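You operate a simulated robot arm through the tools that you are given. There is no shell and no other tool. Be economical: measure what you need, move in short steps, check, and stop when the job is done.

Carry out the task below with a simulated two-armed robot. There is one attempt and no reset: what you move stays moved.

TASK
Move the dry orange scarf from the drying frame to the wide white drawer and brush the frame clean.
Fine: hold the frame while brushing; drawer shut, brush back in its place. Set down upright: clothes brush. What is to be rubbed or washed off counts as gone when no trace of it is left.

It is judged by the outcome, as a careful person would: the job done as asked, and still so three seconds after it is handed in. It fails if anything else is knocked over, pushed out of place, dropped, spilled or broken.

THE ROBOT
Two 7-joint arms with two-finger parallel grippers on one trunk, on a base that drives. Base frame: it is fixed to the floor where the robot stands at the start and does not move with it; the origin is under the middle of the robot, x ahead of it, y to its left, z up. Lengths are in mm, angles in rad, forces in N, time in s.
The left shoulder is at the start at [70, 163, 970], the right one opposite. With the tool pointing down near the work surface each hand reaches from about 300 to 860 mm from the robot's upright axis, wherever it stands, measured 20 degrees to its own side. Places, roughly: inside of the wide white drawer [1000, 0, 700]; wide white drawer [1000, 0, 700]. Payload 3.43 kg a hand.
The tool frame of a hand sits at the grasp point between the pads (the TCP): z along the fingers, y along the line on which they close. The tips reach 34 mm beyond it. The gripper opens to 128 mm. The fingers are 24 mm wide and 12 mm thick; the gripper's body (48 by 130 mm) begins 96 mm behind the TCP.
Orientation is that of the tool frame in the base frame, as a unit quaternion [w, x, y, z]. With the fingers straight down and closing along the base's y, the tool's x points along the base's -x, its y along +y and its z along -z.

THE INTERFACE
- The arms move only by the tool arm_command. It takes "left_moves", "right_moves" or both (then of equal length, played together; a hand with none holds still); each is a list that holds one entry, the list of rows, each a list of 6 numbers: the shift along the tool's x, y, z in units of 30 mm (1.0 is 30 mm), then the turn, a rotation vector about the tool's x, y, z in units of 6 degrees (1.0 is 6 degrees). In form: [[[dx, dy, dz, wx, wy, wz], ...]]. A call has 1 to 8 rows; each row shifts and turns the commanded pose from where the row before left it, along the tool's axes as they then stand. "left_claw" and "right_claw" are, for a hand that has rows, the opening in per cent of the stroke, from 0 (shut) to 100 (fully open), set as the call begins (left out, the last holds). A call with a number of a shift or a turn outside -1 to 1 is refused whole. Each row takes 0.2 s and may step no farther than 50 mm and 0.15 rad from the row before; otherwise, or with a gripper value out of range, the whole call is refused. Where a pose cannot be reached the arm comes as near as it can. A force on the tool above 50 N (or 10 N above the force at the start of the call, whichever is more), or a blocked arm, ends the call early, and 0.2 s more pass. The fingers move at their own pace (about 153 mm/s each) and stop on an object; they squeeze with about 37 N. The grip force told is the motor's: it shows also when the fingers shut on nothing. Time passes only in rows, and 0.2 s behind the last, so rows that do not move let the fingers close. The reply holds the time, the measured pose of the TCP, the force on the tool along the base axes, the opening and the grip force, in the units named above and with some noise, with the torque about the TCP (base axes, N m) and any sound that the robot's microphone picked up, and new pictures: "show" is both (left out), scene, wrist or none (wrist: the cameras of the hands that moved).
- Cameras (640 x 400 px; columns grow to the right, rows downward): "scene" is now at [141.7, -4.2, 1219.6]; the picture's right is [-0.05, -1.00, 0.00], its down [-0.38, 0.02, -0.93] and it looks along [0.92, -0.05, -0.38] (base axes); focal length 234 px, centre (320, 200). "left" rides on the left gripper at [76, 11, -160] in its tool frame; the picture's right is [-0.15, 0.99, 0.00], its down [-0.88, -0.13, -0.46] and it looks along [-0.45, -0.07, 0.89] (tool axes); focal length 234 px, centre (320, 200). "right" rides on the right gripper at [76, -11, -160] in its tool frame; the picture's right is [0.15, 0.99, 0.00], its down [-0.88, 0.13, -0.46] and it looks along [-0.45, 0.07, 0.89] (tool axes); focal length 234 px, centre (320, 200).
- lift_body(by): slides the trunk up (or, below 0, down) by that many mm; the arms and the scene camera ride with it, the base frame stays. It gives what a move gives, with no picture.
- drive_base(legs): drives the robot by 1 to 6 legs, each [ahead, left, turn to the left] in mm, mm and rad, along the robot's own axes; the way and the turn of a leg run together, so that a leg with both is an arc; at most 1500 mm and 3.142 rad a leg. The arms and the cameras ride along, it lands a little off, and it stops where it bumps. It gives what a move gives, and a new picture of the scene camera.
- turn_head(pan, tilt): turns the head with the scene camera to pan (to the left, within 1.501 rad either way) and tilt (down, from -0.506 to 1.204), counted from straight ahead of the robot. It gives what a move gives, and a new picture of the scene camera.
- pixel_to_xyz(camera, pixels): for up to 12 pixels [column, row] of the newest picture of that camera ("zoom" is the newest enlarged one), the place [x, y, z] in the base frame of the surface seen there, good to about 2 mm. No time passes.
- inspect(camera, box): a new picture of the part [left, top, right, bottom] of that camera's present view, enlarged. No time passes.
- hand_in(): hands the job in; it is judged then, once.

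Work in short steps. Measure before you move; look again where a grasp or a placing could have gone wrong, and mend it. You have 80 turns and 260 pictures in all, those below and enlarged ones among them. Open the grippers and draw the arms clear of the work before you hand the job in, unless the task says otherwise; then end with one line.

The tools are called after "Request:" by a JSON object that holds its "fn" and its "kwargs". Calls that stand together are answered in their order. arm_command: Moves the arms, as the interface text tells. Its arguments: {"type":"object","properties":{"left_moves":{"type":"array","items":{"type":"array","items":{"type":"array","items":{"type":"number"}}}},"left_claw":{"type":"number"},"right_moves":{"type":"array","items":{"type":"array","items":{"type":"array","items":{"type":"number"}}}},"right_claw":{"type":"number"},"show":{"type":"string","enum":["both","scene","wrist","none"]}},"required":[]} The other tools are called the same way: lift_body (by) slides the trunk up or down; drive_base (legs) drives the base; turn_head (pan, tilt) turns the head that bears the scene camera; pixel_to_xyz (camera, pixels) gives the place of the surface under pixels of a picture; inspect (camera, box) takes an enlarged picture of a part of a camera's view; hand_in () hands the job in.

At the start:

```text
t: 0.0
left_tool_pos: [615.1, 321.1, 1201.9]
left_tcp_rot: [-0.001, 0.0, 1.0, 0.0]
left_wrist_force: [0.2, 0.7, 0.4]
left_ft_torque: [-0.01, 0.03, -0.03]
left_width: 128.1
left_gripper_force: 0.1
right_tool_pos: [565.1, -204.7, 1207.4]
right_tcp_rot: [0.0, 0.0, 1.0, 0.0]
right_wrist_force: [-0.5, -1.4, -0.5]
right_ft_torque: [0.01, 0.0, 0.01]
right_width: 128.1
right_gripper_force: 0.0
trunk travel left (down, up): [-450.0, 490.0]
robot x, y, heading: [1.3, -2.3, 0.001]
head pan, tilt: [-0.052, 0.389]
```

scene: 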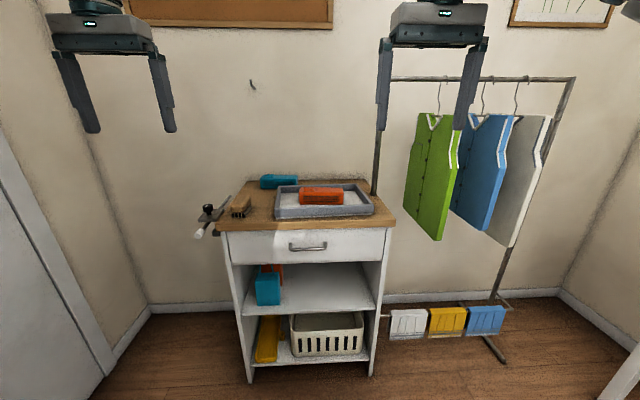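
right: 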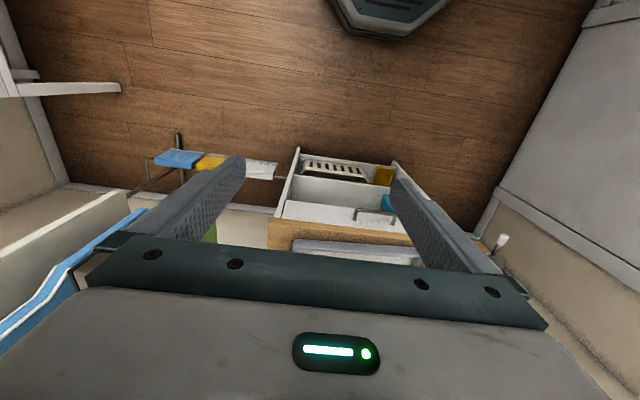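
left: 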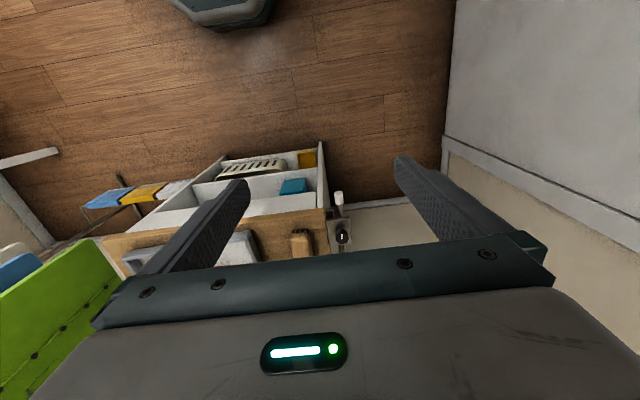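

The scene shows a cabinet with a drawer (handle near 307,247), an orange folded scarf on a tray-like frame (321,196), and a brush at (240,207). I enlarge the work area to see the details.

Request:
{"fn": "inspect", "kwargs": {"camera": "scene", "box": [180, 160, 400, 270]}}

Request:
{"fn": "pixel_to_xyz", "kwargs": {"camera": "scene", "pixels": [[321, 190], [321, 202], [240, 203], [240, 212], [280, 182], [307, 247], [290, 193], [277, 214], [372, 212], [360, 188], [250, 240], [230, 225]]}}

```text
2.91 times, centred on (290, 215) of scene
```

zoom: 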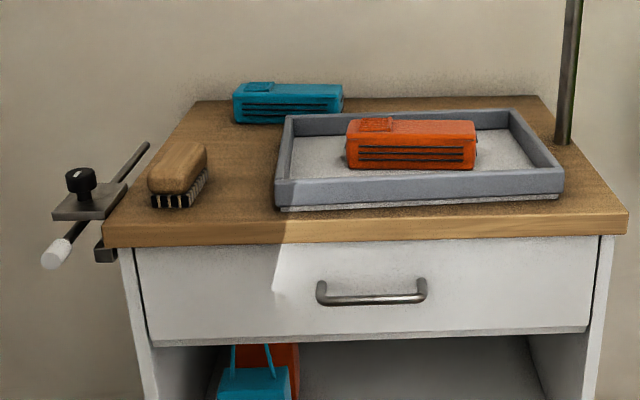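

```text
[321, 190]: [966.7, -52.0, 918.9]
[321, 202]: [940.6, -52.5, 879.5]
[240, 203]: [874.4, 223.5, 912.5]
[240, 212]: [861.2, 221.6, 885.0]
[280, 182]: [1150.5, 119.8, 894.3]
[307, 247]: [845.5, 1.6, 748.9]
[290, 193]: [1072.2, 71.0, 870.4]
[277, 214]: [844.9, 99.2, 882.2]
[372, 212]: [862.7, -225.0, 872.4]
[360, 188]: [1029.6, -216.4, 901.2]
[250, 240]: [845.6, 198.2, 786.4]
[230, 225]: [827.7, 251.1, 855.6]
```

The scarf's top is at about (967,-52,919), out of reach from here, so I drive 250 mm ahead and tilt the head down to look.

Request:
{"fn": "drive_base", "kwargs": {"legs": [[250, 0, 0]]}}

Request:
{"fn": "turn_head", "kwargs": {"pan": 0.0, "tilt": 0.6}}

Request:
{"fn": "inspect", "kwargs": {"camera": "scene", "box": [180, 120, 460, 295]}}

```text
t: 1.8
left_tool_pos: [862.5, 321.8, 1201.1]
left_tcp_rot: [0.0, 0.0, 1.0, 0.0]
left_wrist_force: [0.6, -0.4, 0.1]
left_ft_torque: [0.02, 0.0, -0.01]
left_width: 128.0
left_gripper_force: 0.1
right_tool_pos: [812.2, -204.7, 1207.3]
right_tcp_rot: [-0.001, 0.0, 1.0, 0.0]
right_wrist_force: [1.7, 0.9, -0.8]
right_ft_torque: [-0.02, 0.03, -0.01]
right_width: 127.9
right_gripper_force: 0.0
trunk travel left (down, up): [-450.0, 490.0]
robot x, y, heading: [247.7, 1.0, -0.001]
head pan, tilt: [-0.052, 0.389]
```

scene: 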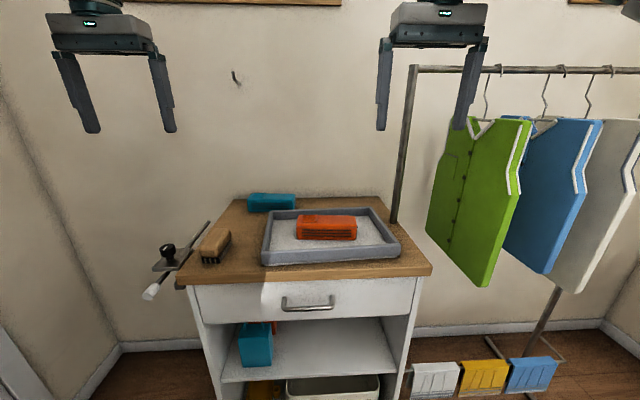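

```text
t: 2.5
left_tool_pos: [861.9, 321.3, 1201.0]
left_tcp_rot: [0.0, 0.0, 1.0, 0.0]
left_wrist_force: [0.4, -0.6, -0.5]
left_ft_torque: [0.0, -0.03, 0.0]
left_width: 127.9
left_gripper_force: 0.1
right_tool_pos: [812.4, -204.1, 1206.8]
right_tcp_rot: [-0.001, -0.001, 1.0, 0.0]
right_wrist_force: [-0.1, 0.8, -0.1]
right_ft_torque: [0.03, 0.01, 0.0]
right_width: 128.0
right_gripper_force: 0.1
trunk travel left (down, up): [-450.0, 490.0]
robot x, y, heading: [249.1, -0.3, 0.002]
head pan, tilt: [0.0, 0.6]
```

scene: 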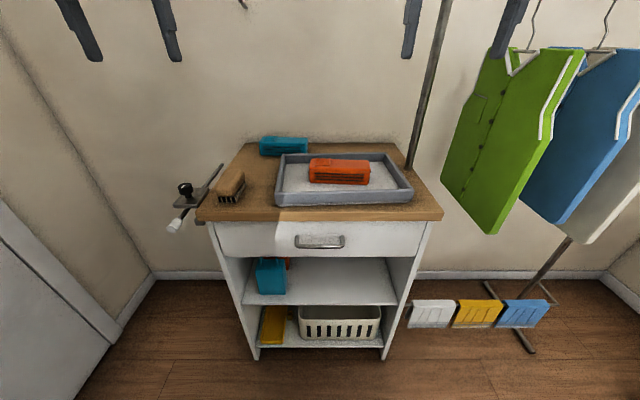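

```text
2.29 times, centred on (320, 208) of scene
```

zoom: 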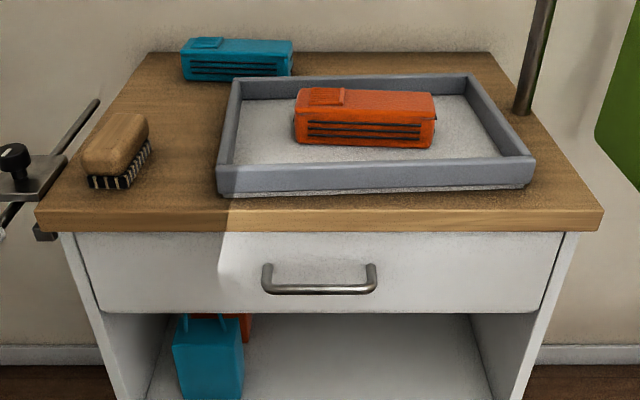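

The frame is a grey-rimmed tray, with the scarf in zoom at (365,117) and the brush at (115,150). I measure the scarf, frame, brush and handle.

Request:
{"fn": "pixel_to_xyz", "kwargs": {"camera": "zoom", "pixels": [[300, 103], [432, 108], [305, 135], [430, 142], [232, 82], [470, 80], [222, 165], [525, 158], [250, 150], [225, 192], [450, 110], [365, 100]]}}

Request:
{"fn": "pixel_to_xyz", "kwargs": {"camera": "zoom", "pixels": [[110, 120], [145, 120], [86, 155], [128, 160], [92, 185], [122, 185], [170, 170], [318, 290], [268, 280], [370, 280], [320, 270], [15, 155]]}}

```text
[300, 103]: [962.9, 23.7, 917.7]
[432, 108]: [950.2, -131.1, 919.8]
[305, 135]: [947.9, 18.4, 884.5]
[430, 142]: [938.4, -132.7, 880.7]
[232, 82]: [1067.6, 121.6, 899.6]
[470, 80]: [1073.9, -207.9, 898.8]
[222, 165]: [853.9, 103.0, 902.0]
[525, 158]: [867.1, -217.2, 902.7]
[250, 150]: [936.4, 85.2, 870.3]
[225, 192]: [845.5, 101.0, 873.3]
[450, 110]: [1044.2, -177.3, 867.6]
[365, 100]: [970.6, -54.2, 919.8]
```

```text
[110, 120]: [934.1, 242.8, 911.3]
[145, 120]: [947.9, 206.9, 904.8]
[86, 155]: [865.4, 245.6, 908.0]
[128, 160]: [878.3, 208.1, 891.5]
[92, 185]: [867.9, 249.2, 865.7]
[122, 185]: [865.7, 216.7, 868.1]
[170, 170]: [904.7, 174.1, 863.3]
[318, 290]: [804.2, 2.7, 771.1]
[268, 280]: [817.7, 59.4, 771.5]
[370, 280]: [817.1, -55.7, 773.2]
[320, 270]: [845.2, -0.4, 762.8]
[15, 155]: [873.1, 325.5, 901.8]
```

The scarf spans y -133…24, its front is at x≈943, and its top is at z≈919 with a yaw of about 3.6°. I turn the right gripper to close along x while lowering it, and also check the scarf's back edge.

Request:
{"fn": "pixel_to_xyz", "kwargs": {"camera": "zoom", "pixels": [[365, 91], [325, 89], [410, 94], [365, 86], [350, 165], [350, 178], [500, 130], [512, 140], [365, 78], [345, 92]]}}

Request:
{"fn": "arm_command", "kwargs": {"right_moves": [[[0, 0, 0.4, 0, 0, 0.975], [0, 0, 0.4, 0, 0, 0.975], [0, 0, 0.4, 0, 0, 0.975], [0, 0, 0.4, 0, 0, 0.975], [0, 0, 0.4, 0, 0, 0.975], [0, 0, 0.4, 0, 0, 0.975], [0, 0, 0.4, 0, 0, 0.975], [0, 0, 0.4, 0, 0, 0.975]]], "show": "none"}}

Request:
{"fn": "arm_command", "kwargs": {"right_moves": [[[0, 0, 0.4, 0, 0, 0.975], [0, 0, 0.4, 0, 0, 0.975], [0, 0, 0.4, 0, 0, 0.975], [0, 0, 0.4, 0, 0, 0.975], [0, 0, 0.4, 0, 0, 0.975], [0, 0, 0.4, 0, 0, 0.975], [0, 0, 0.4, 0, 0, 0.975], [0, 0, 0.4, 0, 0, 0.975]]]}}

```text
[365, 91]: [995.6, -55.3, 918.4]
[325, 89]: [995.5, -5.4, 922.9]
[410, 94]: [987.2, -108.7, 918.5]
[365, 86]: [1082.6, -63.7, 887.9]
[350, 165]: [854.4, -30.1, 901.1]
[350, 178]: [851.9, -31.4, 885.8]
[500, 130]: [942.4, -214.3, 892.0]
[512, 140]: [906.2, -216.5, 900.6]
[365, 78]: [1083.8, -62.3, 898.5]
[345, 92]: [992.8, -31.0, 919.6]
```

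```text
t: 4.3
left_tool_pos: [862.6, 321.7, 1201.4]
left_tcp_rot: [0.0, 0.0, 1.0, -0.001]
left_wrist_force: [0.5, 1.4, 0.6]
left_ft_torque: [-0.01, -0.01, -0.06]
left_width: 128.1
left_gripper_force: 0.0
right_tool_pos: [813.3, -204.2, 1111.4]
right_tcp_rot: [0.0, 0.399, 0.917, 0.0]
right_wrist_force: [-0.6, -0.4, 0.1]
right_ft_torque: [0.03, -0.01, 0.01]
right_width: 127.9
right_gripper_force: 0.0
trunk travel left (down, up): [-450.0, 490.0]
robot x, y, heading: [253.1, -1.1, -0.0]
head pan, tilt: [0.0, 0.6]
```

```text
t: 6.2
left_tool_pos: [862.0, 321.3, 1201.1]
left_tcp_rot: [0.001, 0.0, 1.0, 0.001]
left_wrist_force: [-0.6, 0.2, -0.2]
left_ft_torque: [-0.04, -0.01, 0.02]
left_width: 127.9
left_gripper_force: 0.1
right_tool_pos: [812.1, -204.6, 1016.0]
right_tcp_rot: [0.0, 0.729, 0.685, 0.0]
right_wrist_force: [0.6, 0.1, 0.7]
right_ft_torque: [-0.01, 0.0, 0.02]
right_width: 128.2
right_gripper_force: 0.0
trunk travel left (down, up): [-450.0, 490.0]
robot x, y, heading: [247.0, 1.4, -0.0]
head pan, tilt: [0.0, 0.6]
```

scene: 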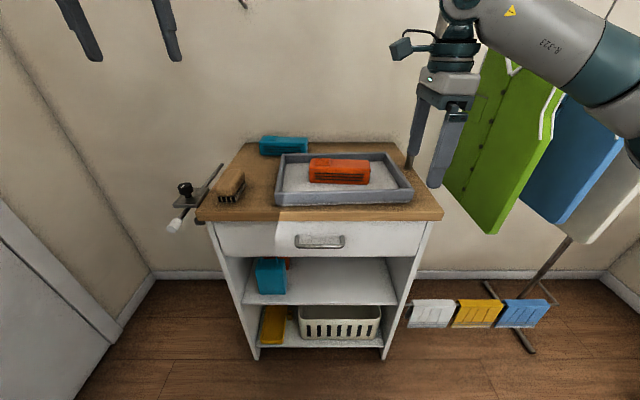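
right: 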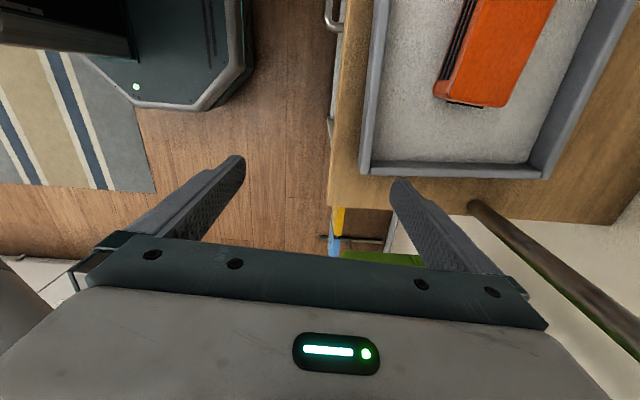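

The gripper is turned at (812,-204,1016). The scarf's centre is about (969,-54), so I move over it.

Request:
{"fn": "arm_command", "kwargs": {"right_moves": [[[0.887, 0.818, 0, 0, 0, 0], [0.887, 0.818, 0, 0, 0, 0], [0.887, 0.818, 0, 0, 0, 0], [0.887, 0.818, 0, 0, 0, 0], [0.887, 0.818, 0, 0, 0, 0], [0.887, 0.818, 0, 0, 0, 0], [0, 0, 0.6, 0, 0, 0]]]}}

```text
t: 7.8
left_tool_pos: [863.2, 319.1, 1201.1]
left_tcp_rot: [-0.001, 0.0, 1.0, 0.001]
left_wrist_force: [-0.6, -0.5, 0.1]
left_ft_torque: [0.07, 0.0, -0.01]
left_width: 127.8
left_gripper_force: 0.0
right_tool_pos: [969.8, -55.9, 997.4]
right_tcp_rot: [-0.001, 0.729, 0.685, 0.0]
right_wrist_force: [0.2, -0.5, -0.4]
right_ft_torque: [0.04, 0.0, 0.03]
right_width: 127.8
right_gripper_force: 0.0
trunk travel left (down, up): [-450.0, 490.0]
robot x, y, heading: [247.2, -0.6, -0.004]
head pan, tilt: [0.0, 0.6]
```

scene: 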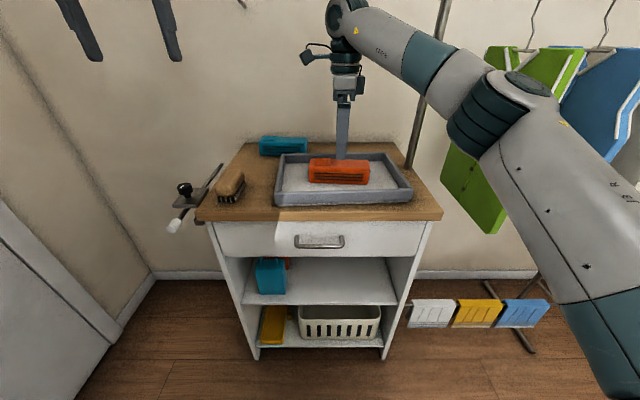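
right: 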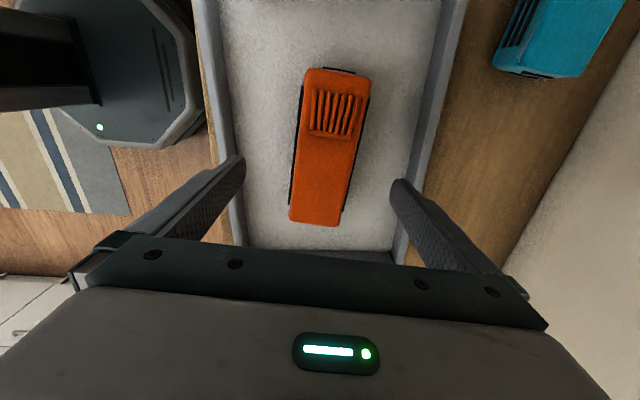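

The scarf lies centred between the fingers (330,145 in the wrist view). I lower 89 mm and then close.

Request:
{"fn": "arm_command", "kwargs": {"right_moves": [[[0, 0, 0.74, 0, 0, 0], [0, 0, 0.74, 0, 0, 0], [0, 0, 0.74, 0, 0, 0], [0, 0, 0.74, 0, 0, 0]]], "show": "none"}}

Request:
{"fn": "arm_command", "kwargs": {"right_moves": [[[0, 0, 0, 0, 0, 0], [0, 0, 0, 0, 0, 0], [0, 0, 0, 0, 0, 0]]], "right_claw": 0, "show": "wrist"}}

```text
t: 8.8
left_tool_pos: [862.6, 321.1, 1202.2]
left_tcp_rot: [0.0, 0.0, 1.0, 0.0]
left_wrist_force: [-0.1, 0.2, 0.7]
left_ft_torque: [0.02, 0.02, 0.03]
left_width: 128.2
left_gripper_force: 0.0
right_tool_pos: [968.9, -54.0, 908.7]
right_tcp_rot: [0.0, 0.729, 0.685, 0.0]
right_wrist_force: [0.1, 0.2, 0.6]
right_ft_torque: [-0.01, 0.01, 0.02]
right_width: 127.9
right_gripper_force: 0.0
trunk travel left (down, up): [-450.0, 490.0]
robot x, y, heading: [247.1, -0.9, -0.0]
head pan, tilt: [0.0, 0.6]
```

```text
t: 9.6
left_tool_pos: [861.0, 321.8, 1201.2]
left_tcp_rot: [0.0, 0.001, 1.0, 0.0]
left_wrist_force: [-0.2, 0.8, -0.2]
left_ft_torque: [-0.02, 0.0, 0.01]
left_width: 128.0
left_gripper_force: 0.1
right_tool_pos: [968.8, -53.9, 909.8]
right_tcp_rot: [-0.001, 0.729, 0.684, -0.001]
right_wrist_force: [-0.9, -0.5, 1.0]
right_ft_torque: [-0.01, -0.04, -0.03]
right_width: 64.6
right_gripper_force: 36.8
trunk travel left (down, up): [-450.0, 490.0]
robot x, y, heading: [246.9, -2.7, -0.002]
head pan, tilt: [0.0, 0.6]
```

right: 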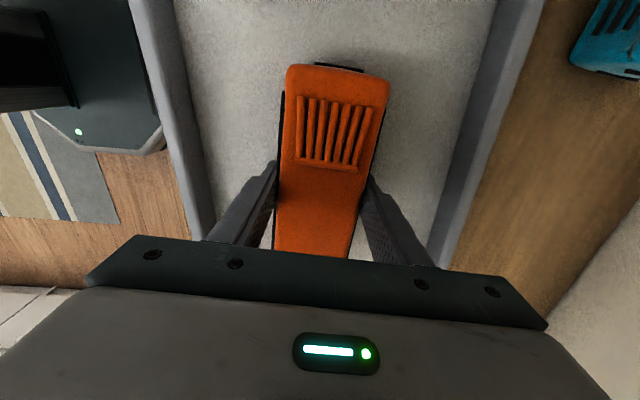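

The grip is firm (64.6 mm, 37 N). I lift the scarf and turn the left hand to point forward at the same time.

Request:
{"fn": "arm_command", "kwargs": {"right_moves": [[[0, 0, -0.7, 0, 0, 0], [0, 0, -0.7, 0, 0, 0], [0, 0, -0.7, 0, 0, 0], [0, 0, -0.7, 0, 0, 0], [0, 0, -0.7, 0, 0, 0], [0, 0, -0.7, 0, 0, 0], [0, 0, -0.7, 0, 0, 0], [0, 0, -0.7, 0, 0, 0]]], "left_moves": [[[0, 0, 0, -0.8248, -0.8248, 0.8248], [0, 0, 0, -0.8248, -0.8248, 0.8248], [0, 0, 0, -0.8248, -0.8248, 0.8248], [0, 0, 0, -0.8248, -0.8248, 0.8248], [0, 0, 0, -0.8248, -0.8248, 0.8248], [0, 0, 0, -0.8248, -0.8248, 0.8248], [0, 0, 0, -0.8248, -0.8248, 0.8248], [0, 0, 0, 0, 0, 0]]]}}

```text
t: 11.3
left_tool_pos: [861.6, 321.9, 1202.4]
left_tcp_rot: [0.29, 0.288, 0.866, 0.289]
left_wrist_force: [0.1, 0.0, 0.0]
left_ft_torque: [-0.01, -0.04, 0.01]
left_width: 127.7
left_gripper_force: 0.1
right_tool_pos: [967.9, -53.8, 1077.8]
right_tcp_rot: [0.0, 0.729, 0.685, 0.0]
right_wrist_force: [-0.9, 0.0, -1.8]
right_ft_torque: [-0.01, -0.04, 0.0]
right_width: 64.7
right_gripper_force: 36.6
trunk travel left (down, up): [-450.0, 490.0]
robot x, y, heading: [247.0, -2.3, -0.004]
head pan, tilt: [0.0, 0.6]
```

scene: 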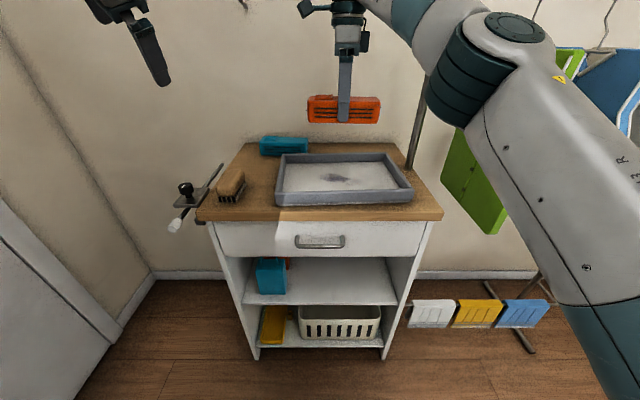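
right: 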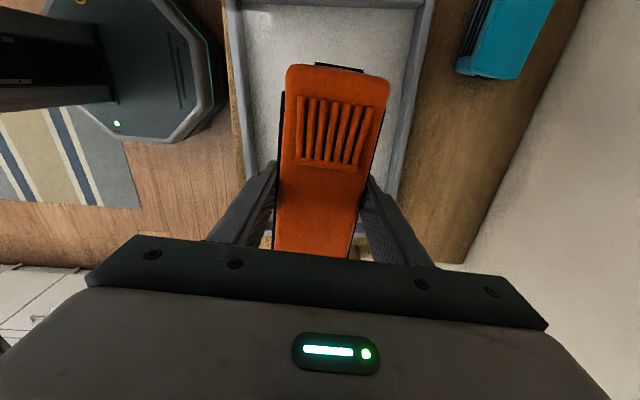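
left: 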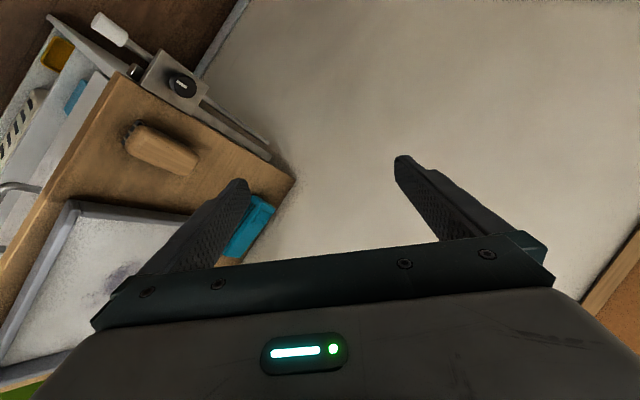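

Lifting the scarf shows a dark smudge on the frame floor at scene (337,179). I finish turning the left hand, then back the base up about 220 mm for opening the drawer.

Request:
{"fn": "arm_command", "kwargs": {"left_moves": [[[0, 0, 0, -0.8248, -0.8248, 0.8248], [0, 0, 0, -0.8248, -0.8248, 0.8248], [0, 0, 0, -0.8248, -0.8248, 0.8248], [0, 0, 0, -0.8248, -0.8248, 0.8248], [0, 0, 0, -0.8248, -0.8248, 0.8248], [0, 0, 0, -0.8248, -0.8248, 0.8248], [0, 0, 0, -0.8248, -0.8248, 0.8248]]], "show": "none"}}

Request:
{"fn": "inspect", "kwargs": {"camera": "scene", "box": [260, 140, 430, 215]}}

Request:
{"fn": "pixel_to_xyz", "kwargs": {"camera": "scene", "pixels": [[337, 179], [318, 178], [350, 179]]}}

Request:
{"fn": "drive_base", "kwargs": {"legs": [[-220, 0, 0]]}}

```text
t: 12.9
left_tool_pos: [862.6, 321.7, 1201.5]
left_tcp_rot: [0.5, 0.5, 0.499, 0.501]
left_wrist_force: [-0.1, 1.0, -0.2]
left_ft_torque: [0.02, -0.03, 0.0]
left_width: 128.3
left_gripper_force: 0.0
right_tool_pos: [969.3, -53.8, 1077.7]
right_tcp_rot: [-0.001, 0.729, 0.684, 0.0]
right_wrist_force: [-0.2, 0.5, -1.5]
right_ft_torque: [-0.01, 0.0, -0.03]
right_width: 64.7
right_gripper_force: 36.9
trunk travel left (down, up): [-450.0, 490.0]
robot x, y, heading: [246.8, -0.5, 0.001]
head pan, tilt: [0.0, 0.6]
```

```text
3.76 times, centred on (345, 178) of scene
```

zoom: 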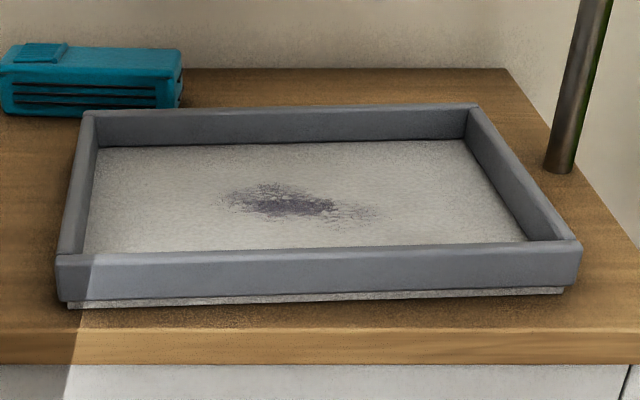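

```text
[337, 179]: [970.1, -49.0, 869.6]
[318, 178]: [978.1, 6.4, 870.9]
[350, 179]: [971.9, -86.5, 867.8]
```

```text
t: 14.6
left_tool_pos: [642.7, 320.9, 1201.5]
left_tcp_rot: [0.5, 0.501, 0.499, 0.499]
left_wrist_force: [0.2, -0.5, 0.7]
left_ft_torque: [0.05, -0.01, -0.03]
left_width: 128.0
left_gripper_force: 0.1
right_tool_pos: [748.9, -54.6, 1077.5]
right_tcp_rot: [-0.001, 0.729, 0.685, 0.0]
right_wrist_force: [-0.5, -0.2, -1.4]
right_ft_torque: [0.02, -0.02, 0.0]
right_width: 64.5
right_gripper_force: 37.1
trunk travel left (down, up): [-450.0, 490.0]
robot x, y, heading: [28.0, -7.0, 0.002]
head pan, tilt: [0.0, 0.6]
```

scene: 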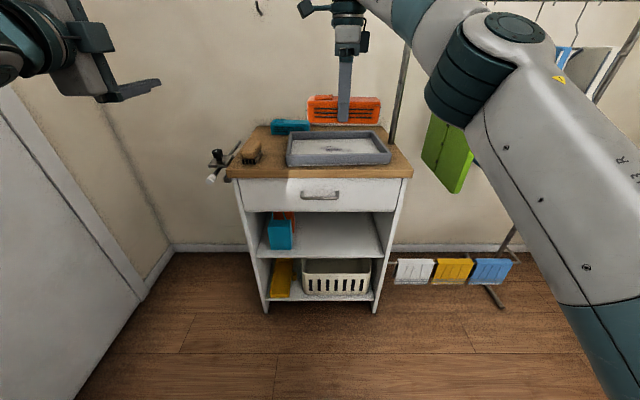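

The left hand now points forward at (643,321,1201). I bring it down in front of the handle (bar at x≈804, z≈771), staying below and left of the scarf.

Request:
{"fn": "arm_command", "kwargs": {"left_moves": [[[-0.627, -0.896, 0.098, 0, 0, 0], [-0.627, -0.896, 0.098, 0, 0, 0], [-0.627, -0.896, 0.098, 0, 0, 0], [-0.627, -0.896, 0.098, 0, 0, 0], [-0.627, -0.896, 0.098, 0, 0, 0], [-0.627, -0.896, 0.098, 0, 0, 0], [-0.627, -0.896, 0.098, 0, 0, 0], [-0.627, -0.896, 0.098, 0, 0, 0]]], "show": "scene"}}

Request:
{"fn": "arm_command", "kwargs": {"left_moves": [[[-0.627, -0.896, 0.098, 0, 0, 0], [-0.627, -0.896, 0.098, 0, 0, 0], [-0.627, -0.896, 0.098, 0, 0, 0], [-0.627, -0.896, 0.098, 0, 0, 0], [-0.627, -0.896, 0.098, 0, 0, 0], [-0.627, -0.896, 0.098, 0, 0, 0], [-0.627, -0.896, 0.098, 0, 0, 0], [-0.627, -0.896, 0.098, 0, 0, 0]]]}}

```text
t: 16.4
left_tool_pos: [667.2, 170.2, 984.3]
left_tcp_rot: [0.5, 0.5, 0.5, 0.5]
left_wrist_force: [-0.7, 0.5, 0.5]
left_ft_torque: [-0.03, 0.01, 0.02]
left_width: 127.9
left_gripper_force: 0.2
right_tool_pos: [749.5, -53.5, 1076.6]
right_tcp_rot: [-0.001, 0.729, 0.685, -0.001]
right_wrist_force: [0.4, 0.5, -1.1]
right_ft_torque: [0.0, 0.02, -0.02]
right_width: 64.7
right_gripper_force: 36.8
trunk travel left (down, up): [-450.0, 490.0]
robot x, y, heading: [27.0, 0.1, -0.001]
head pan, tilt: [0.0, 0.6]
```

scene: 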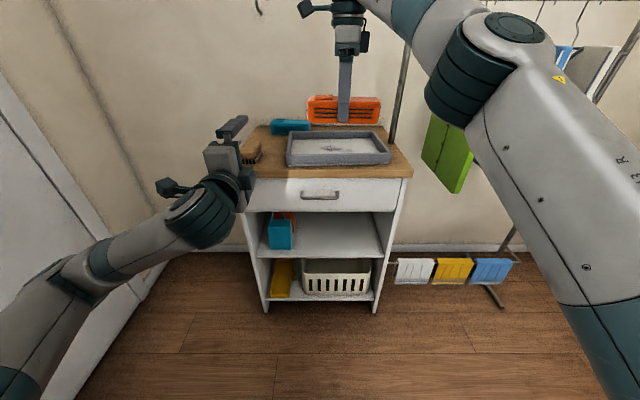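

```text
t: 18.2
left_tool_pos: [689.3, 20.0, 770.2]
left_tcp_rot: [0.499, 0.501, 0.5, 0.5]
left_wrist_force: [-0.7, 0.1, -0.4]
left_ft_torque: [0.03, 0.01, 0.01]
left_width: 127.9
left_gripper_force: 0.1
right_tool_pos: [749.6, -54.4, 1077.3]
right_tcp_rot: [-0.001, 0.729, 0.685, -0.001]
right_wrist_force: [0.2, -0.3, -1.0]
right_ft_torque: [0.02, -0.01, 0.03]
right_width: 64.3
right_gripper_force: 37.7
trunk travel left (down, up): [-450.0, 490.0]
robot x, y, heading: [25.2, -0.7, 0.002]
head pan, tilt: [0.0, 0.6]
```

scene: 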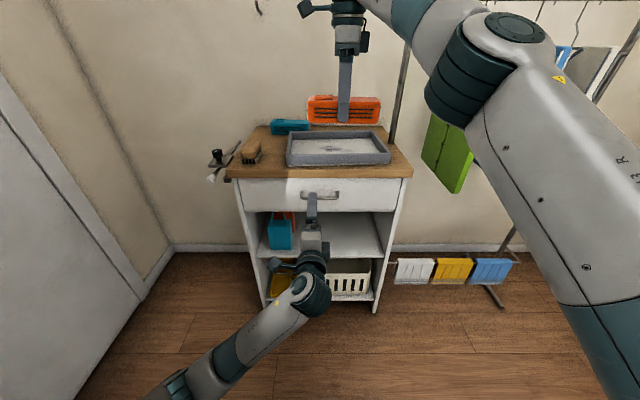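
left: 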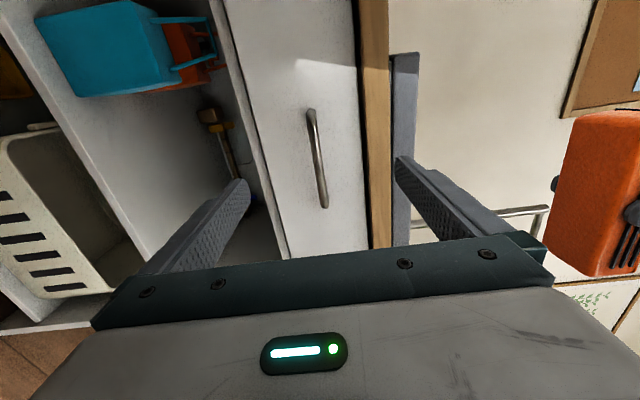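

The handle is at (317,158) in the left wrist view. I verify its position before moving in.

Request:
{"fn": "pixel_to_xyz", "kwargs": {"camera": "left", "pixels": [[311, 120], [317, 155], [321, 190]]}}

Request:
{"fn": "arm_command", "kwargs": {"left_moves": [[[0, 0, 0.7, 0, 0, 0], [0, 0, 0.7, 0, 0, 0], [0, 0, 0.7, 0, 0, 0], [0, 0, 0.7, 0, 0, 0]]], "left_claw": 45, "show": "wrist"}}

```text
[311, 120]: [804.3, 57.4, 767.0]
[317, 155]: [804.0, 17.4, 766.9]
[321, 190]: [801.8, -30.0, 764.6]
```

```text
t: 19.2
left_tool_pos: [772.8, 20.5, 769.9]
left_tcp_rot: [0.501, 0.5, 0.5, 0.499]
left_wrist_force: [-0.8, -0.4, 0.6]
left_ft_torque: [0.01, -0.01, 0.02]
left_width: 57.4
left_gripper_force: 0.0
right_tool_pos: [750.1, -54.7, 1076.0]
right_tcp_rot: [-0.001, 0.729, 0.684, 0.0]
right_wrist_force: [-0.7, -0.3, -1.7]
right_ft_torque: [-0.02, 0.02, 0.0]
right_width: 64.5
right_gripper_force: 36.8
trunk travel left (down, up): [-450.0, 490.0]
robot x, y, heading: [26.0, 1.6, 0.001]
head pan, tilt: [0.0, 0.6]
```

left: 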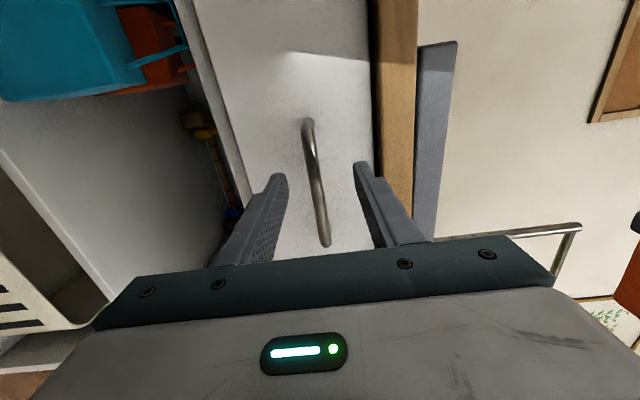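

The handle bar lies between the fingers at z≈767. I go the last 28 mm forward, 3 mm down, and then close.

Request:
{"fn": "arm_command", "kwargs": {"left_moves": [[[0, -0.05, 0.46, 0, 0, 0], [0, -0.05, 0.46, 0, 0, 0]]], "show": "none"}}

Request:
{"fn": "arm_command", "kwargs": {"left_moves": [[[0, 0, 0, 0, 0, 0], [0, 0, 0, 0, 0, 0]]], "left_claw": 0, "show": "wrist"}}

```text
t: 19.8
left_tool_pos: [800.9, 22.4, 766.5]
left_tcp_rot: [0.5, 0.5, 0.5, 0.5]
left_wrist_force: [0.0, -0.8, -0.2]
left_ft_torque: [0.02, 0.02, -0.01]
left_width: 57.6
left_gripper_force: 0.1
right_tool_pos: [749.1, -54.5, 1076.6]
right_tcp_rot: [-0.001, 0.729, 0.685, 0.0]
right_wrist_force: [-0.1, 0.2, -1.3]
right_ft_torque: [-0.02, -0.02, 0.01]
right_width: 64.9
right_gripper_force: 37.1
trunk travel left (down, up): [-450.0, 490.0]
robot x, y, heading: [27.0, 0.9, -0.001]
head pan, tilt: [0.0, 0.6]
```

```text
t: 20.4
left_tool_pos: [802.0, 21.3, 764.8]
left_tcp_rot: [0.498, 0.501, 0.501, 0.5]
left_wrist_force: [-3.9, -0.4, -8.5]
left_ft_torque: [-0.02, 0.08, 0.2]
left_width: 11.7
left_gripper_force: 45.4
right_tool_pos: [749.7, -54.5, 1076.1]
right_tcp_rot: [-0.001, 0.729, 0.685, -0.001]
right_wrist_force: [-0.5, -0.3, -1.2]
right_ft_torque: [0.01, 0.03, -0.04]
right_width: 64.6
right_gripper_force: 37.2
trunk travel left (down, up): [-450.0, 490.0]
robot x, y, heading: [27.7, 3.4, 0.003]
head pan, tilt: [0.0, 0.6]
```

left: 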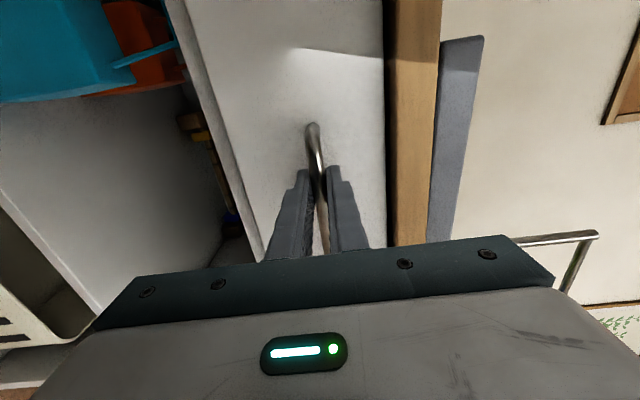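

The handle is gripped (11.7 mm). I pull the drawer back in small steps.

Request:
{"fn": "arm_command", "kwargs": {"left_moves": [[[0, 0, -0.5, 0, 0, 0], [0, 0, -0.5, 0, 0, 0], [0, 0, -0.5, 0, 0, 0], [0, 0, -0.5, 0, 0, 0]]], "show": "scene"}}

```text
t: 21.4
left_tool_pos: [741.1, 20.5, 764.9]
left_tcp_rot: [0.499, 0.501, 0.501, 0.499]
left_wrist_force: [-2.2, 0.0, -16.1]
left_ft_torque: [-0.05, 0.2, 0.12]
left_width: 11.8
left_gripper_force: 44.5
right_tool_pos: [752.1, -53.7, 1075.2]
right_tcp_rot: [-0.001, 0.729, 0.685, -0.001]
right_wrist_force: [-0.2, 0.3, -0.8]
right_ft_torque: [-0.02, 0.01, 0.02]
right_width: 64.6
right_gripper_force: 37.5
trunk travel left (down, up): [-450.0, 490.0]
robot x, y, heading: [28.2, 1.1, -0.002]
head pan, tilt: [0.0, 0.6]
```

scene: 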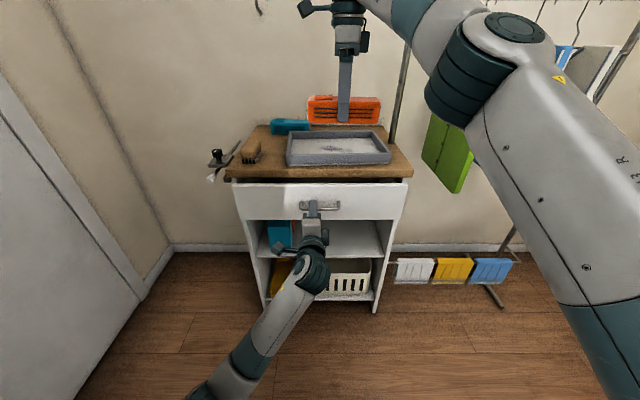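

The drawer slides well. I pull another 160 mm.

Request:
{"fn": "arm_command", "kwargs": {"left_moves": [[[0, 0.05, -0.76, 0, 0, 0], [0, 0.05, -0.76, 0, 0, 0], [0, 0, -0.76, 0, 0, 0], [0, 0, -0.76, 0, 0, 0], [0, 0, -0.76, 0, 0, 0], [0, 0, -0.76, 0, 0, 0], [0, 0, -0.76, 0, 0, 0]]], "show": "scene"}}

Request:
{"fn": "inspect", "kwargs": {"camera": "scene", "box": [210, 80, 430, 240]}}

```text
t: 23.0
left_tool_pos: [583.0, 21.1, 765.2]
left_tcp_rot: [0.496, 0.503, 0.503, 0.498]
left_wrist_force: [-2.2, 3.1, -40.2]
left_ft_torque: [-0.17, 0.41, -0.37]
left_width: 11.4
left_gripper_force: 45.2
right_tool_pos: [752.6, -54.4, 1075.0]
right_tcp_rot: [-0.002, 0.729, 0.685, -0.001]
right_wrist_force: [-0.6, -0.1, -1.1]
right_ft_torque: [0.01, -0.01, -0.01]
right_width: 64.8
right_gripper_force: 37.3
trunk travel left (down, up): [-450.0, 490.0]
robot x, y, heading: [27.3, -0.5, -0.007]
head pan, tilt: [0.0, 0.6]
```

scene: 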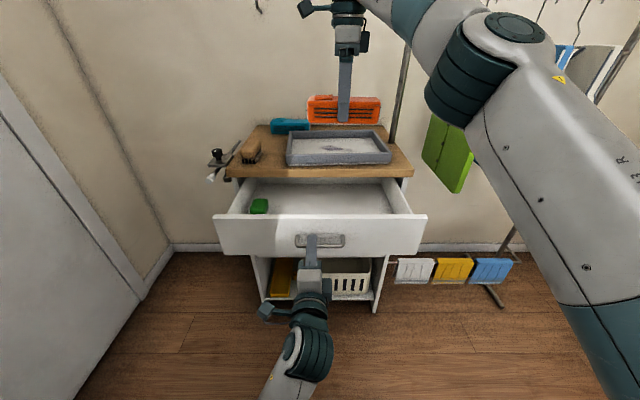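

```text
2.50 times, centred on (320, 160) of scene
```

zoom: 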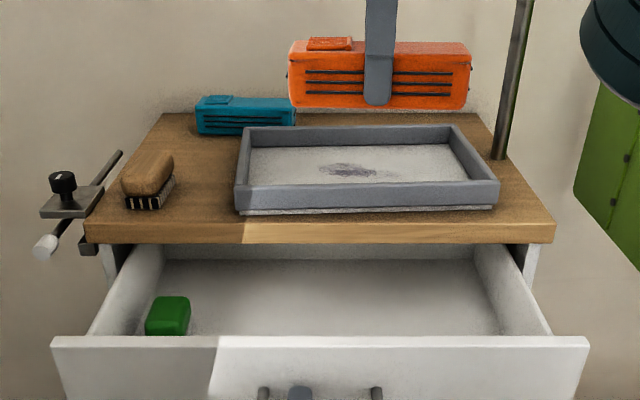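

The drawer is open, with a green item at zoom (168,315) on the left. The tool feels 40 N downward, so I ease the left hand down 5 mm, and measure the interior.

Request:
{"fn": "pixel_to_xyz", "kwargs": {"camera": "zoom", "pixels": [[168, 305], [190, 325], [300, 330], [300, 290], [300, 265], [400, 290], [300, 340], [485, 320], [130, 315], [470, 90], [294, 90], [380, 55]]}}

Request:
{"fn": "arm_command", "kwargs": {"left_moves": [[[0, -0.08, 0, 0, 0, 0], [0, -0.08, 0, 0, 0, 0]]], "show": "none"}}

```text
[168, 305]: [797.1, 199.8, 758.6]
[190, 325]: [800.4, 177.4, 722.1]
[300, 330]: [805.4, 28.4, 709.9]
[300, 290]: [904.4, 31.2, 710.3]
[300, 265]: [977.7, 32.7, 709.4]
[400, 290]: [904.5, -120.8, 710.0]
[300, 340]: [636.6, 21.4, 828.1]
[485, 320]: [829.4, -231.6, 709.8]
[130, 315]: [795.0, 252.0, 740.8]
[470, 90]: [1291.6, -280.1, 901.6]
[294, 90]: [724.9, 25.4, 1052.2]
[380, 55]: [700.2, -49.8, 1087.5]
```

```text
t: 23.6
left_tool_pos: [583.2, 21.4, 764.4]
left_tcp_rot: [0.499, 0.5, 0.501, 0.5]
left_wrist_force: [1.5, -0.3, -25.3]
left_ft_torque: [-0.02, 0.29, 1.17]
left_width: 11.4
left_gripper_force: 45.3
right_tool_pos: [751.2, -54.7, 1074.5]
right_tcp_rot: [-0.002, 0.729, 0.685, -0.001]
right_wrist_force: [0.3, -0.9, -1.1]
right_ft_torque: [0.0, -0.01, -0.01]
right_width: 64.7
right_gripper_force: 37.1
trunk travel left (down, up): [-450.0, 490.0]
robot x, y, heading: [29.8, 0.3, 0.005]
head pan, tilt: [0.0, 0.6]
```

The drawer floor is at z≈710 and its front inner face is near x≈640. I move the scarf to x≈715 and lower it in.

Request:
{"fn": "arm_command", "kwargs": {"right_moves": [[[0, -0.6, 0, 0, 0, 0], [0, -0.6, 0, 0, 0, 0], [0, 0, 0.95, 0, 0, 0], [0, 0, 0.95, 0, 0, 0], [0, 0, 0.95, 0, 0, 0], [0, 0, 0.95, 0, 0, 0], [0, 0, 0.95, 0, 0, 0], [0, 0, 0.95, 0, 0, 0]]]}}

```text
t: 25.4
left_tool_pos: [582.7, 21.3, 765.5]
left_tcp_rot: [0.499, 0.501, 0.501, 0.499]
left_wrist_force: [2.0, 2.9, -16.2]
left_ft_torque: [0.0, 0.13, 0.45]
left_width: 11.7
left_gripper_force: 45.2
right_tool_pos: [716.3, -51.3, 903.7]
right_tcp_rot: [-0.001, 0.728, 0.685, 0.0]
right_wrist_force: [-0.7, 0.0, -1.4]
right_ft_torque: [0.01, 0.03, -0.02]
right_width: 64.7
right_gripper_force: 36.8
trunk travel left (down, up): [-450.0, 490.0]
robot x, y, heading: [27.2, -1.2, 0.006]
head pan, tilt: [0.0, 0.6]
```

scene: 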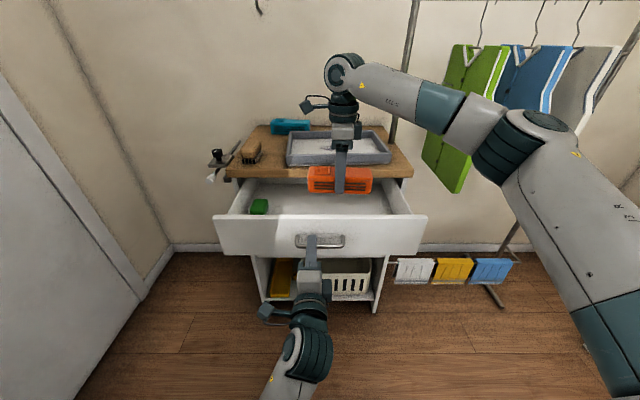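
right: 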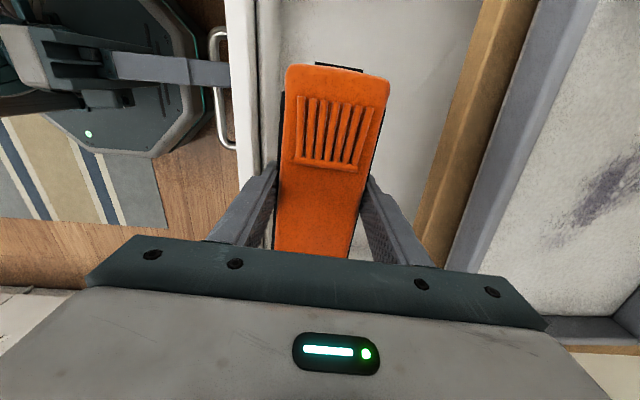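

The scarf is above the open drawer, clear of the front and the table edge. I lower it further.

Request:
{"fn": "arm_command", "kwargs": {"right_moves": [[[0, 0, 0.95, 0, 0, 0], [0, 0, 0.95, 0, 0, 0], [0, 0, 0.95, 0, 0, 0], [0, 0, 0.95, 0, 0, 0], [0, 0, 0.8, 0, 0, 0], [0, 0, 0.3, 0, 0, 0]]]}}

```text
t: 26.8
left_tool_pos: [582.1, 21.5, 765.1]
left_tcp_rot: [0.5, 0.501, 0.5, 0.499]
left_wrist_force: [0.5, 5.0, -13.3]
left_ft_torque: [0.0, 0.16, 0.09]
left_width: 11.7
left_gripper_force: 44.8
right_tool_pos: [712.5, -51.8, 756.7]
right_tcp_rot: [0.0, 0.729, 0.685, -0.001]
right_wrist_force: [-0.1, 0.6, -2.4]
right_ft_torque: [0.03, 0.01, 0.01]
right_width: 64.5
right_gripper_force: 36.7
trunk travel left (down, up): [-450.0, 490.0]
robot x, y, heading: [29.6, -1.5, -0.001]
head pan, tilt: [0.0, 0.6]
```

scene: 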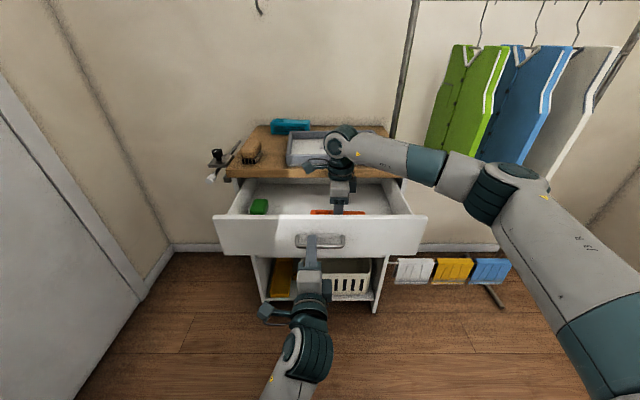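
right: 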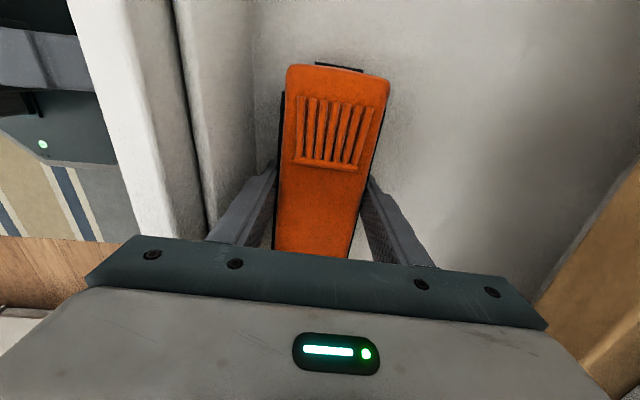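

The scarf is about 6 mm above the floor. I lower it, checking for contact, and then open modestly.

Request:
{"fn": "arm_command", "kwargs": {"right_moves": [[[0, 0, 0.1, 0, 0, 0], [0, 0, 0.1, 0, 0, 0], [0, 0, 0.03, 0, 0, 0]]], "show": "none"}}

Request:
{"fn": "arm_command", "kwargs": {"right_moves": [[[0, 0, 0, 0, 0, 0], [0, 0, 0, 0, 0, 0]]], "right_claw": 66, "show": "wrist"}}

```text
t: 27.6
left_tool_pos: [582.4, 20.7, 765.7]
left_tcp_rot: [0.5, 0.5, 0.5, 0.499]
left_wrist_force: [0.2, 4.7, -12.6]
left_ft_torque: [0.0, 0.15, 0.08]
left_width: 11.5
left_gripper_force: 44.8
right_tool_pos: [713.9, -52.0, 750.6]
right_tcp_rot: [0.0, 0.729, 0.685, 0.0]
right_wrist_force: [-1.5, 0.2, -1.7]
right_ft_torque: [0.0, 0.01, -0.05]
right_width: 64.8
right_gripper_force: 36.9
trunk travel left (down, up): [-450.0, 490.0]
robot x, y, heading: [28.7, -1.2, 0.0]
head pan, tilt: [0.0, 0.6]
```

```text
t: 28.2
left_tool_pos: [581.6, 21.7, 765.5]
left_tcp_rot: [0.499, 0.501, 0.501, 0.499]
left_wrist_force: [1.1, 4.2, -13.4]
left_ft_torque: [0.02, 0.11, 0.07]
left_width: 11.6
left_gripper_force: 44.7
right_tool_pos: [712.8, -51.5, 752.5]
right_tcp_rot: [0.0, 0.729, 0.685, -0.001]
right_wrist_force: [-0.2, 0.2, 0.6]
right_ft_torque: [-0.03, 0.0, 0.02]
right_width: 84.6
right_gripper_force: 0.0
trunk travel left (down, up): [-450.0, 490.0]
robot x, y, heading: [26.7, 0.4, 0.005]
head pan, tilt: [0.0, 0.6]
```

right: 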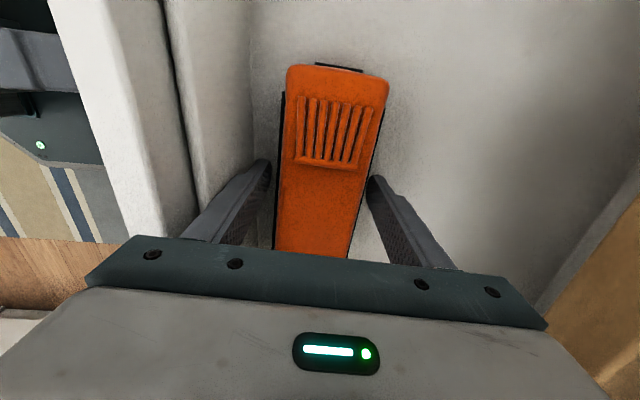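

The scarf is released on the drawer floor. I raise the right hand straight up to about z 1010.

Request:
{"fn": "arm_command", "kwargs": {"right_moves": [[[0, 0, -0.5, 0, 0, 0], [0, 0, -1, 0, 0, 0], [0, 0, -1, 0, 0, 0], [0, 0, -1, 0, 0, 0], [0, 0, -1, 0, 0, 0], [0, 0, -1, 0, 0, 0], [0, 0, -1, 0, 0, 0], [0, 0, -1, 0, 0, 0]]], "show": "none"}}

Request:
{"fn": "arm_command", "kwargs": {"right_moves": [[[0, 0, -1, 0, 0, 0], [0, 0, -1, 0, 0, 0], [0, 0, -1, 0, 0, 0]]]}}

Request:
{"fn": "inspect", "kwargs": {"camera": "scene", "box": [210, 120, 430, 260]}}

```text
t: 30.0
left_tool_pos: [581.6, 21.2, 764.4]
left_tcp_rot: [0.499, 0.5, 0.5, 0.501]
left_wrist_force: [-2.2, 6.6, -14.7]
left_ft_torque: [0.05, 0.18, -0.27]
left_width: 11.5
left_gripper_force: 45.1
right_tool_pos: [714.5, -51.0, 976.4]
right_tcp_rot: [-0.001, 0.729, 0.684, 0.0]
right_wrist_force: [-0.3, -0.1, 0.8]
right_ft_torque: [0.0, 0.0, 0.01]
right_width: 84.2
right_gripper_force: 0.1
trunk travel left (down, up): [-450.0, 490.0]
robot x, y, heading: [24.9, 1.2, -0.004]
head pan, tilt: [0.0, 0.6]
```

```text
t: 30.8
left_tool_pos: [581.5, 21.5, 764.7]
left_tcp_rot: [0.5, 0.5, 0.5, 0.5]
left_wrist_force: [-2.4, 6.1, -14.4]
left_ft_torque: [0.06, 0.25, -0.42]
left_width: 11.4
left_gripper_force: 45.1
right_tool_pos: [714.6, -52.1, 1067.3]
right_tcp_rot: [-0.001, 0.729, 0.685, -0.001]
right_wrist_force: [-0.2, 0.0, -0.8]
right_ft_torque: [0.05, 0.01, -0.02]
right_width: 84.4
right_gripper_force: 0.1
trunk travel left (down, up): [-450.0, 490.0]
robot x, y, heading: [26.7, 2.0, 0.001]
head pan, tilt: [0.0, 0.6]
```

scene: 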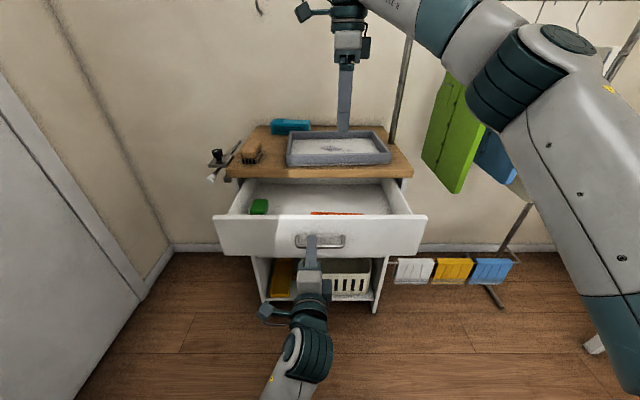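
right: 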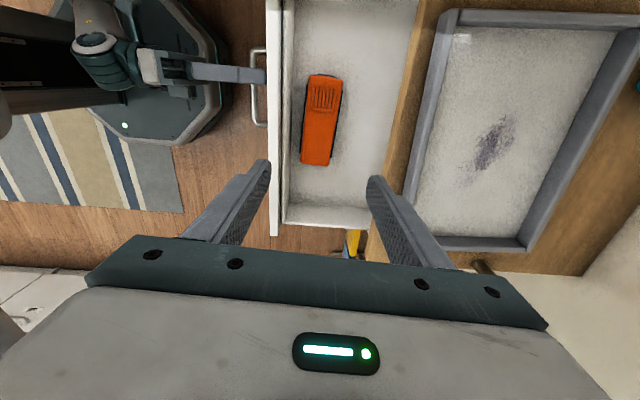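

```text
2.86 times, centred on (320, 190) of scene
```

zoom: 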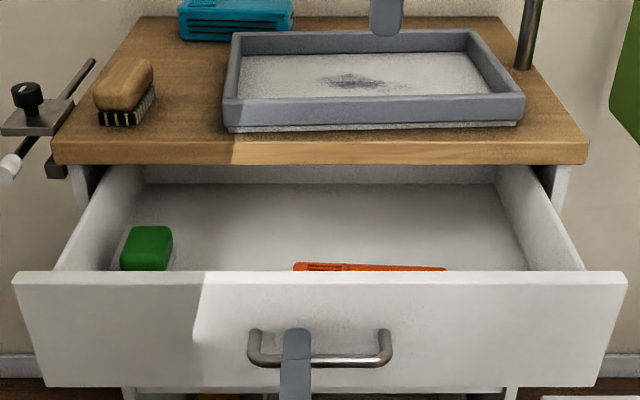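

The scarf lies flat in the drawer. I push the drawer shut with the left hand, gently at the end.

Request:
{"fn": "arm_command", "kwargs": {"left_moves": [[[0, 0, 0.6, 0, 0, 0], [0, 0, 0.8, 0, 0, 0], [0, 0, 0.8, 0, 0, 0], [0, 0, 0.8, 0, 0, 0], [0, 0, 0.8, 0, 0, 0], [0, 0, 0.8, 0, 0, 0], [0, 0, 0.8, 0, 0, 0], [0, 0, 0.6, 0, 0, 0]]], "show": "none"}}

Request:
{"fn": "arm_command", "kwargs": {"left_moves": [[[0, 0, 0.4, 0, 0, 0], [0, 0, 0.4, 0, 0, 0], [0, 0, 0.3, 0, 0, 0], [0, 0, 0.2, 0, 0, 0], [0, 0, 0.15, 0, 0, 0]]]}}

Request:
{"fn": "inspect", "kwargs": {"camera": "scene", "box": [210, 120, 430, 260]}}

```text
t: 32.6
left_tool_pos: [762.1, 22.3, 765.3]
left_tcp_rot: [0.499, 0.5, 0.501, 0.501]
left_wrist_force: [2.1, 6.5, -4.8]
left_ft_torque: [0.07, 0.02, -0.54]
left_width: 11.7
left_gripper_force: 45.1
right_tool_pos: [714.3, -50.3, 1066.0]
right_tcp_rot: [0.0, 0.729, 0.685, -0.001]
right_wrist_force: [-0.1, -0.4, 0.3]
right_ft_torque: [0.01, -0.02, 0.02]
right_width: 84.4
right_gripper_force: 0.1
trunk travel left (down, up): [-450.0, 490.0]
robot x, y, heading: [29.9, -0.2, -0.003]
head pan, tilt: [0.0, 0.6]
```

```text
t: 33.8
left_tool_pos: [801.6, 21.7, 765.3]
left_tcp_rot: [0.5, 0.5, 0.501, 0.499]
left_wrist_force: [-41.4, 7.5, -10.4]
left_ft_torque: [0.1, 0.12, 0.06]
left_width: 11.7
left_gripper_force: 45.4
right_tool_pos: [710.3, -51.7, 1069.3]
right_tcp_rot: [0.001, 0.729, 0.685, 0.0]
right_wrist_force: [0.1, -0.2, -0.2]
right_ft_torque: [-0.03, 0.0, -0.04]
right_width: 84.4
right_gripper_force: 0.0
trunk travel left (down, up): [-450.0, 490.0]
robot x, y, heading: [28.1, -0.6, 0.003]
head pan, tilt: [0.0, 0.6]
```

scene: 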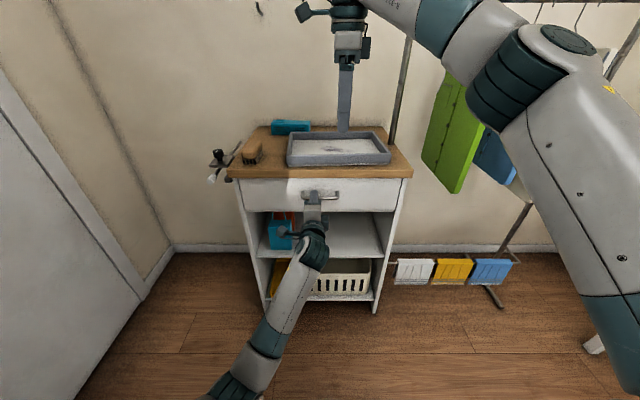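
left: 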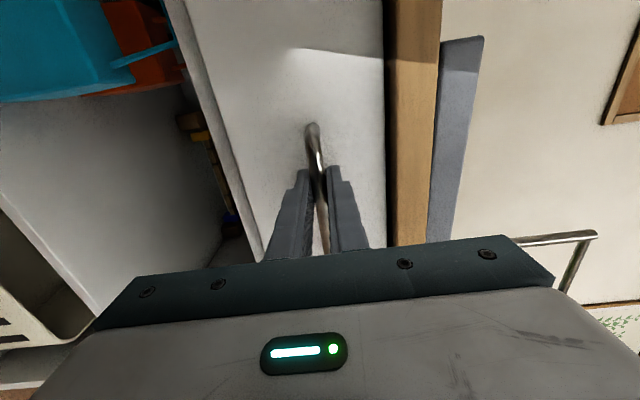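

```text
2.86 times, centred on (320, 190) of scene
```

zoom: 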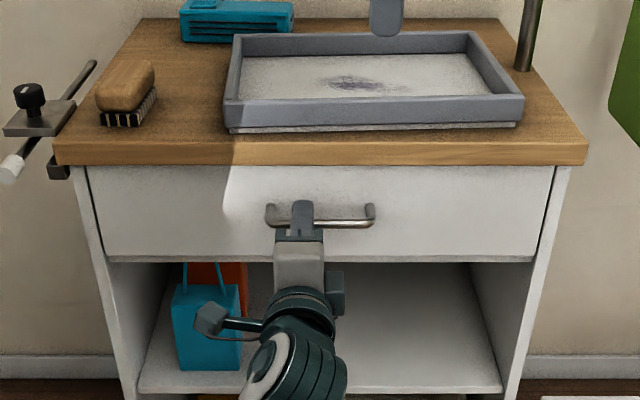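

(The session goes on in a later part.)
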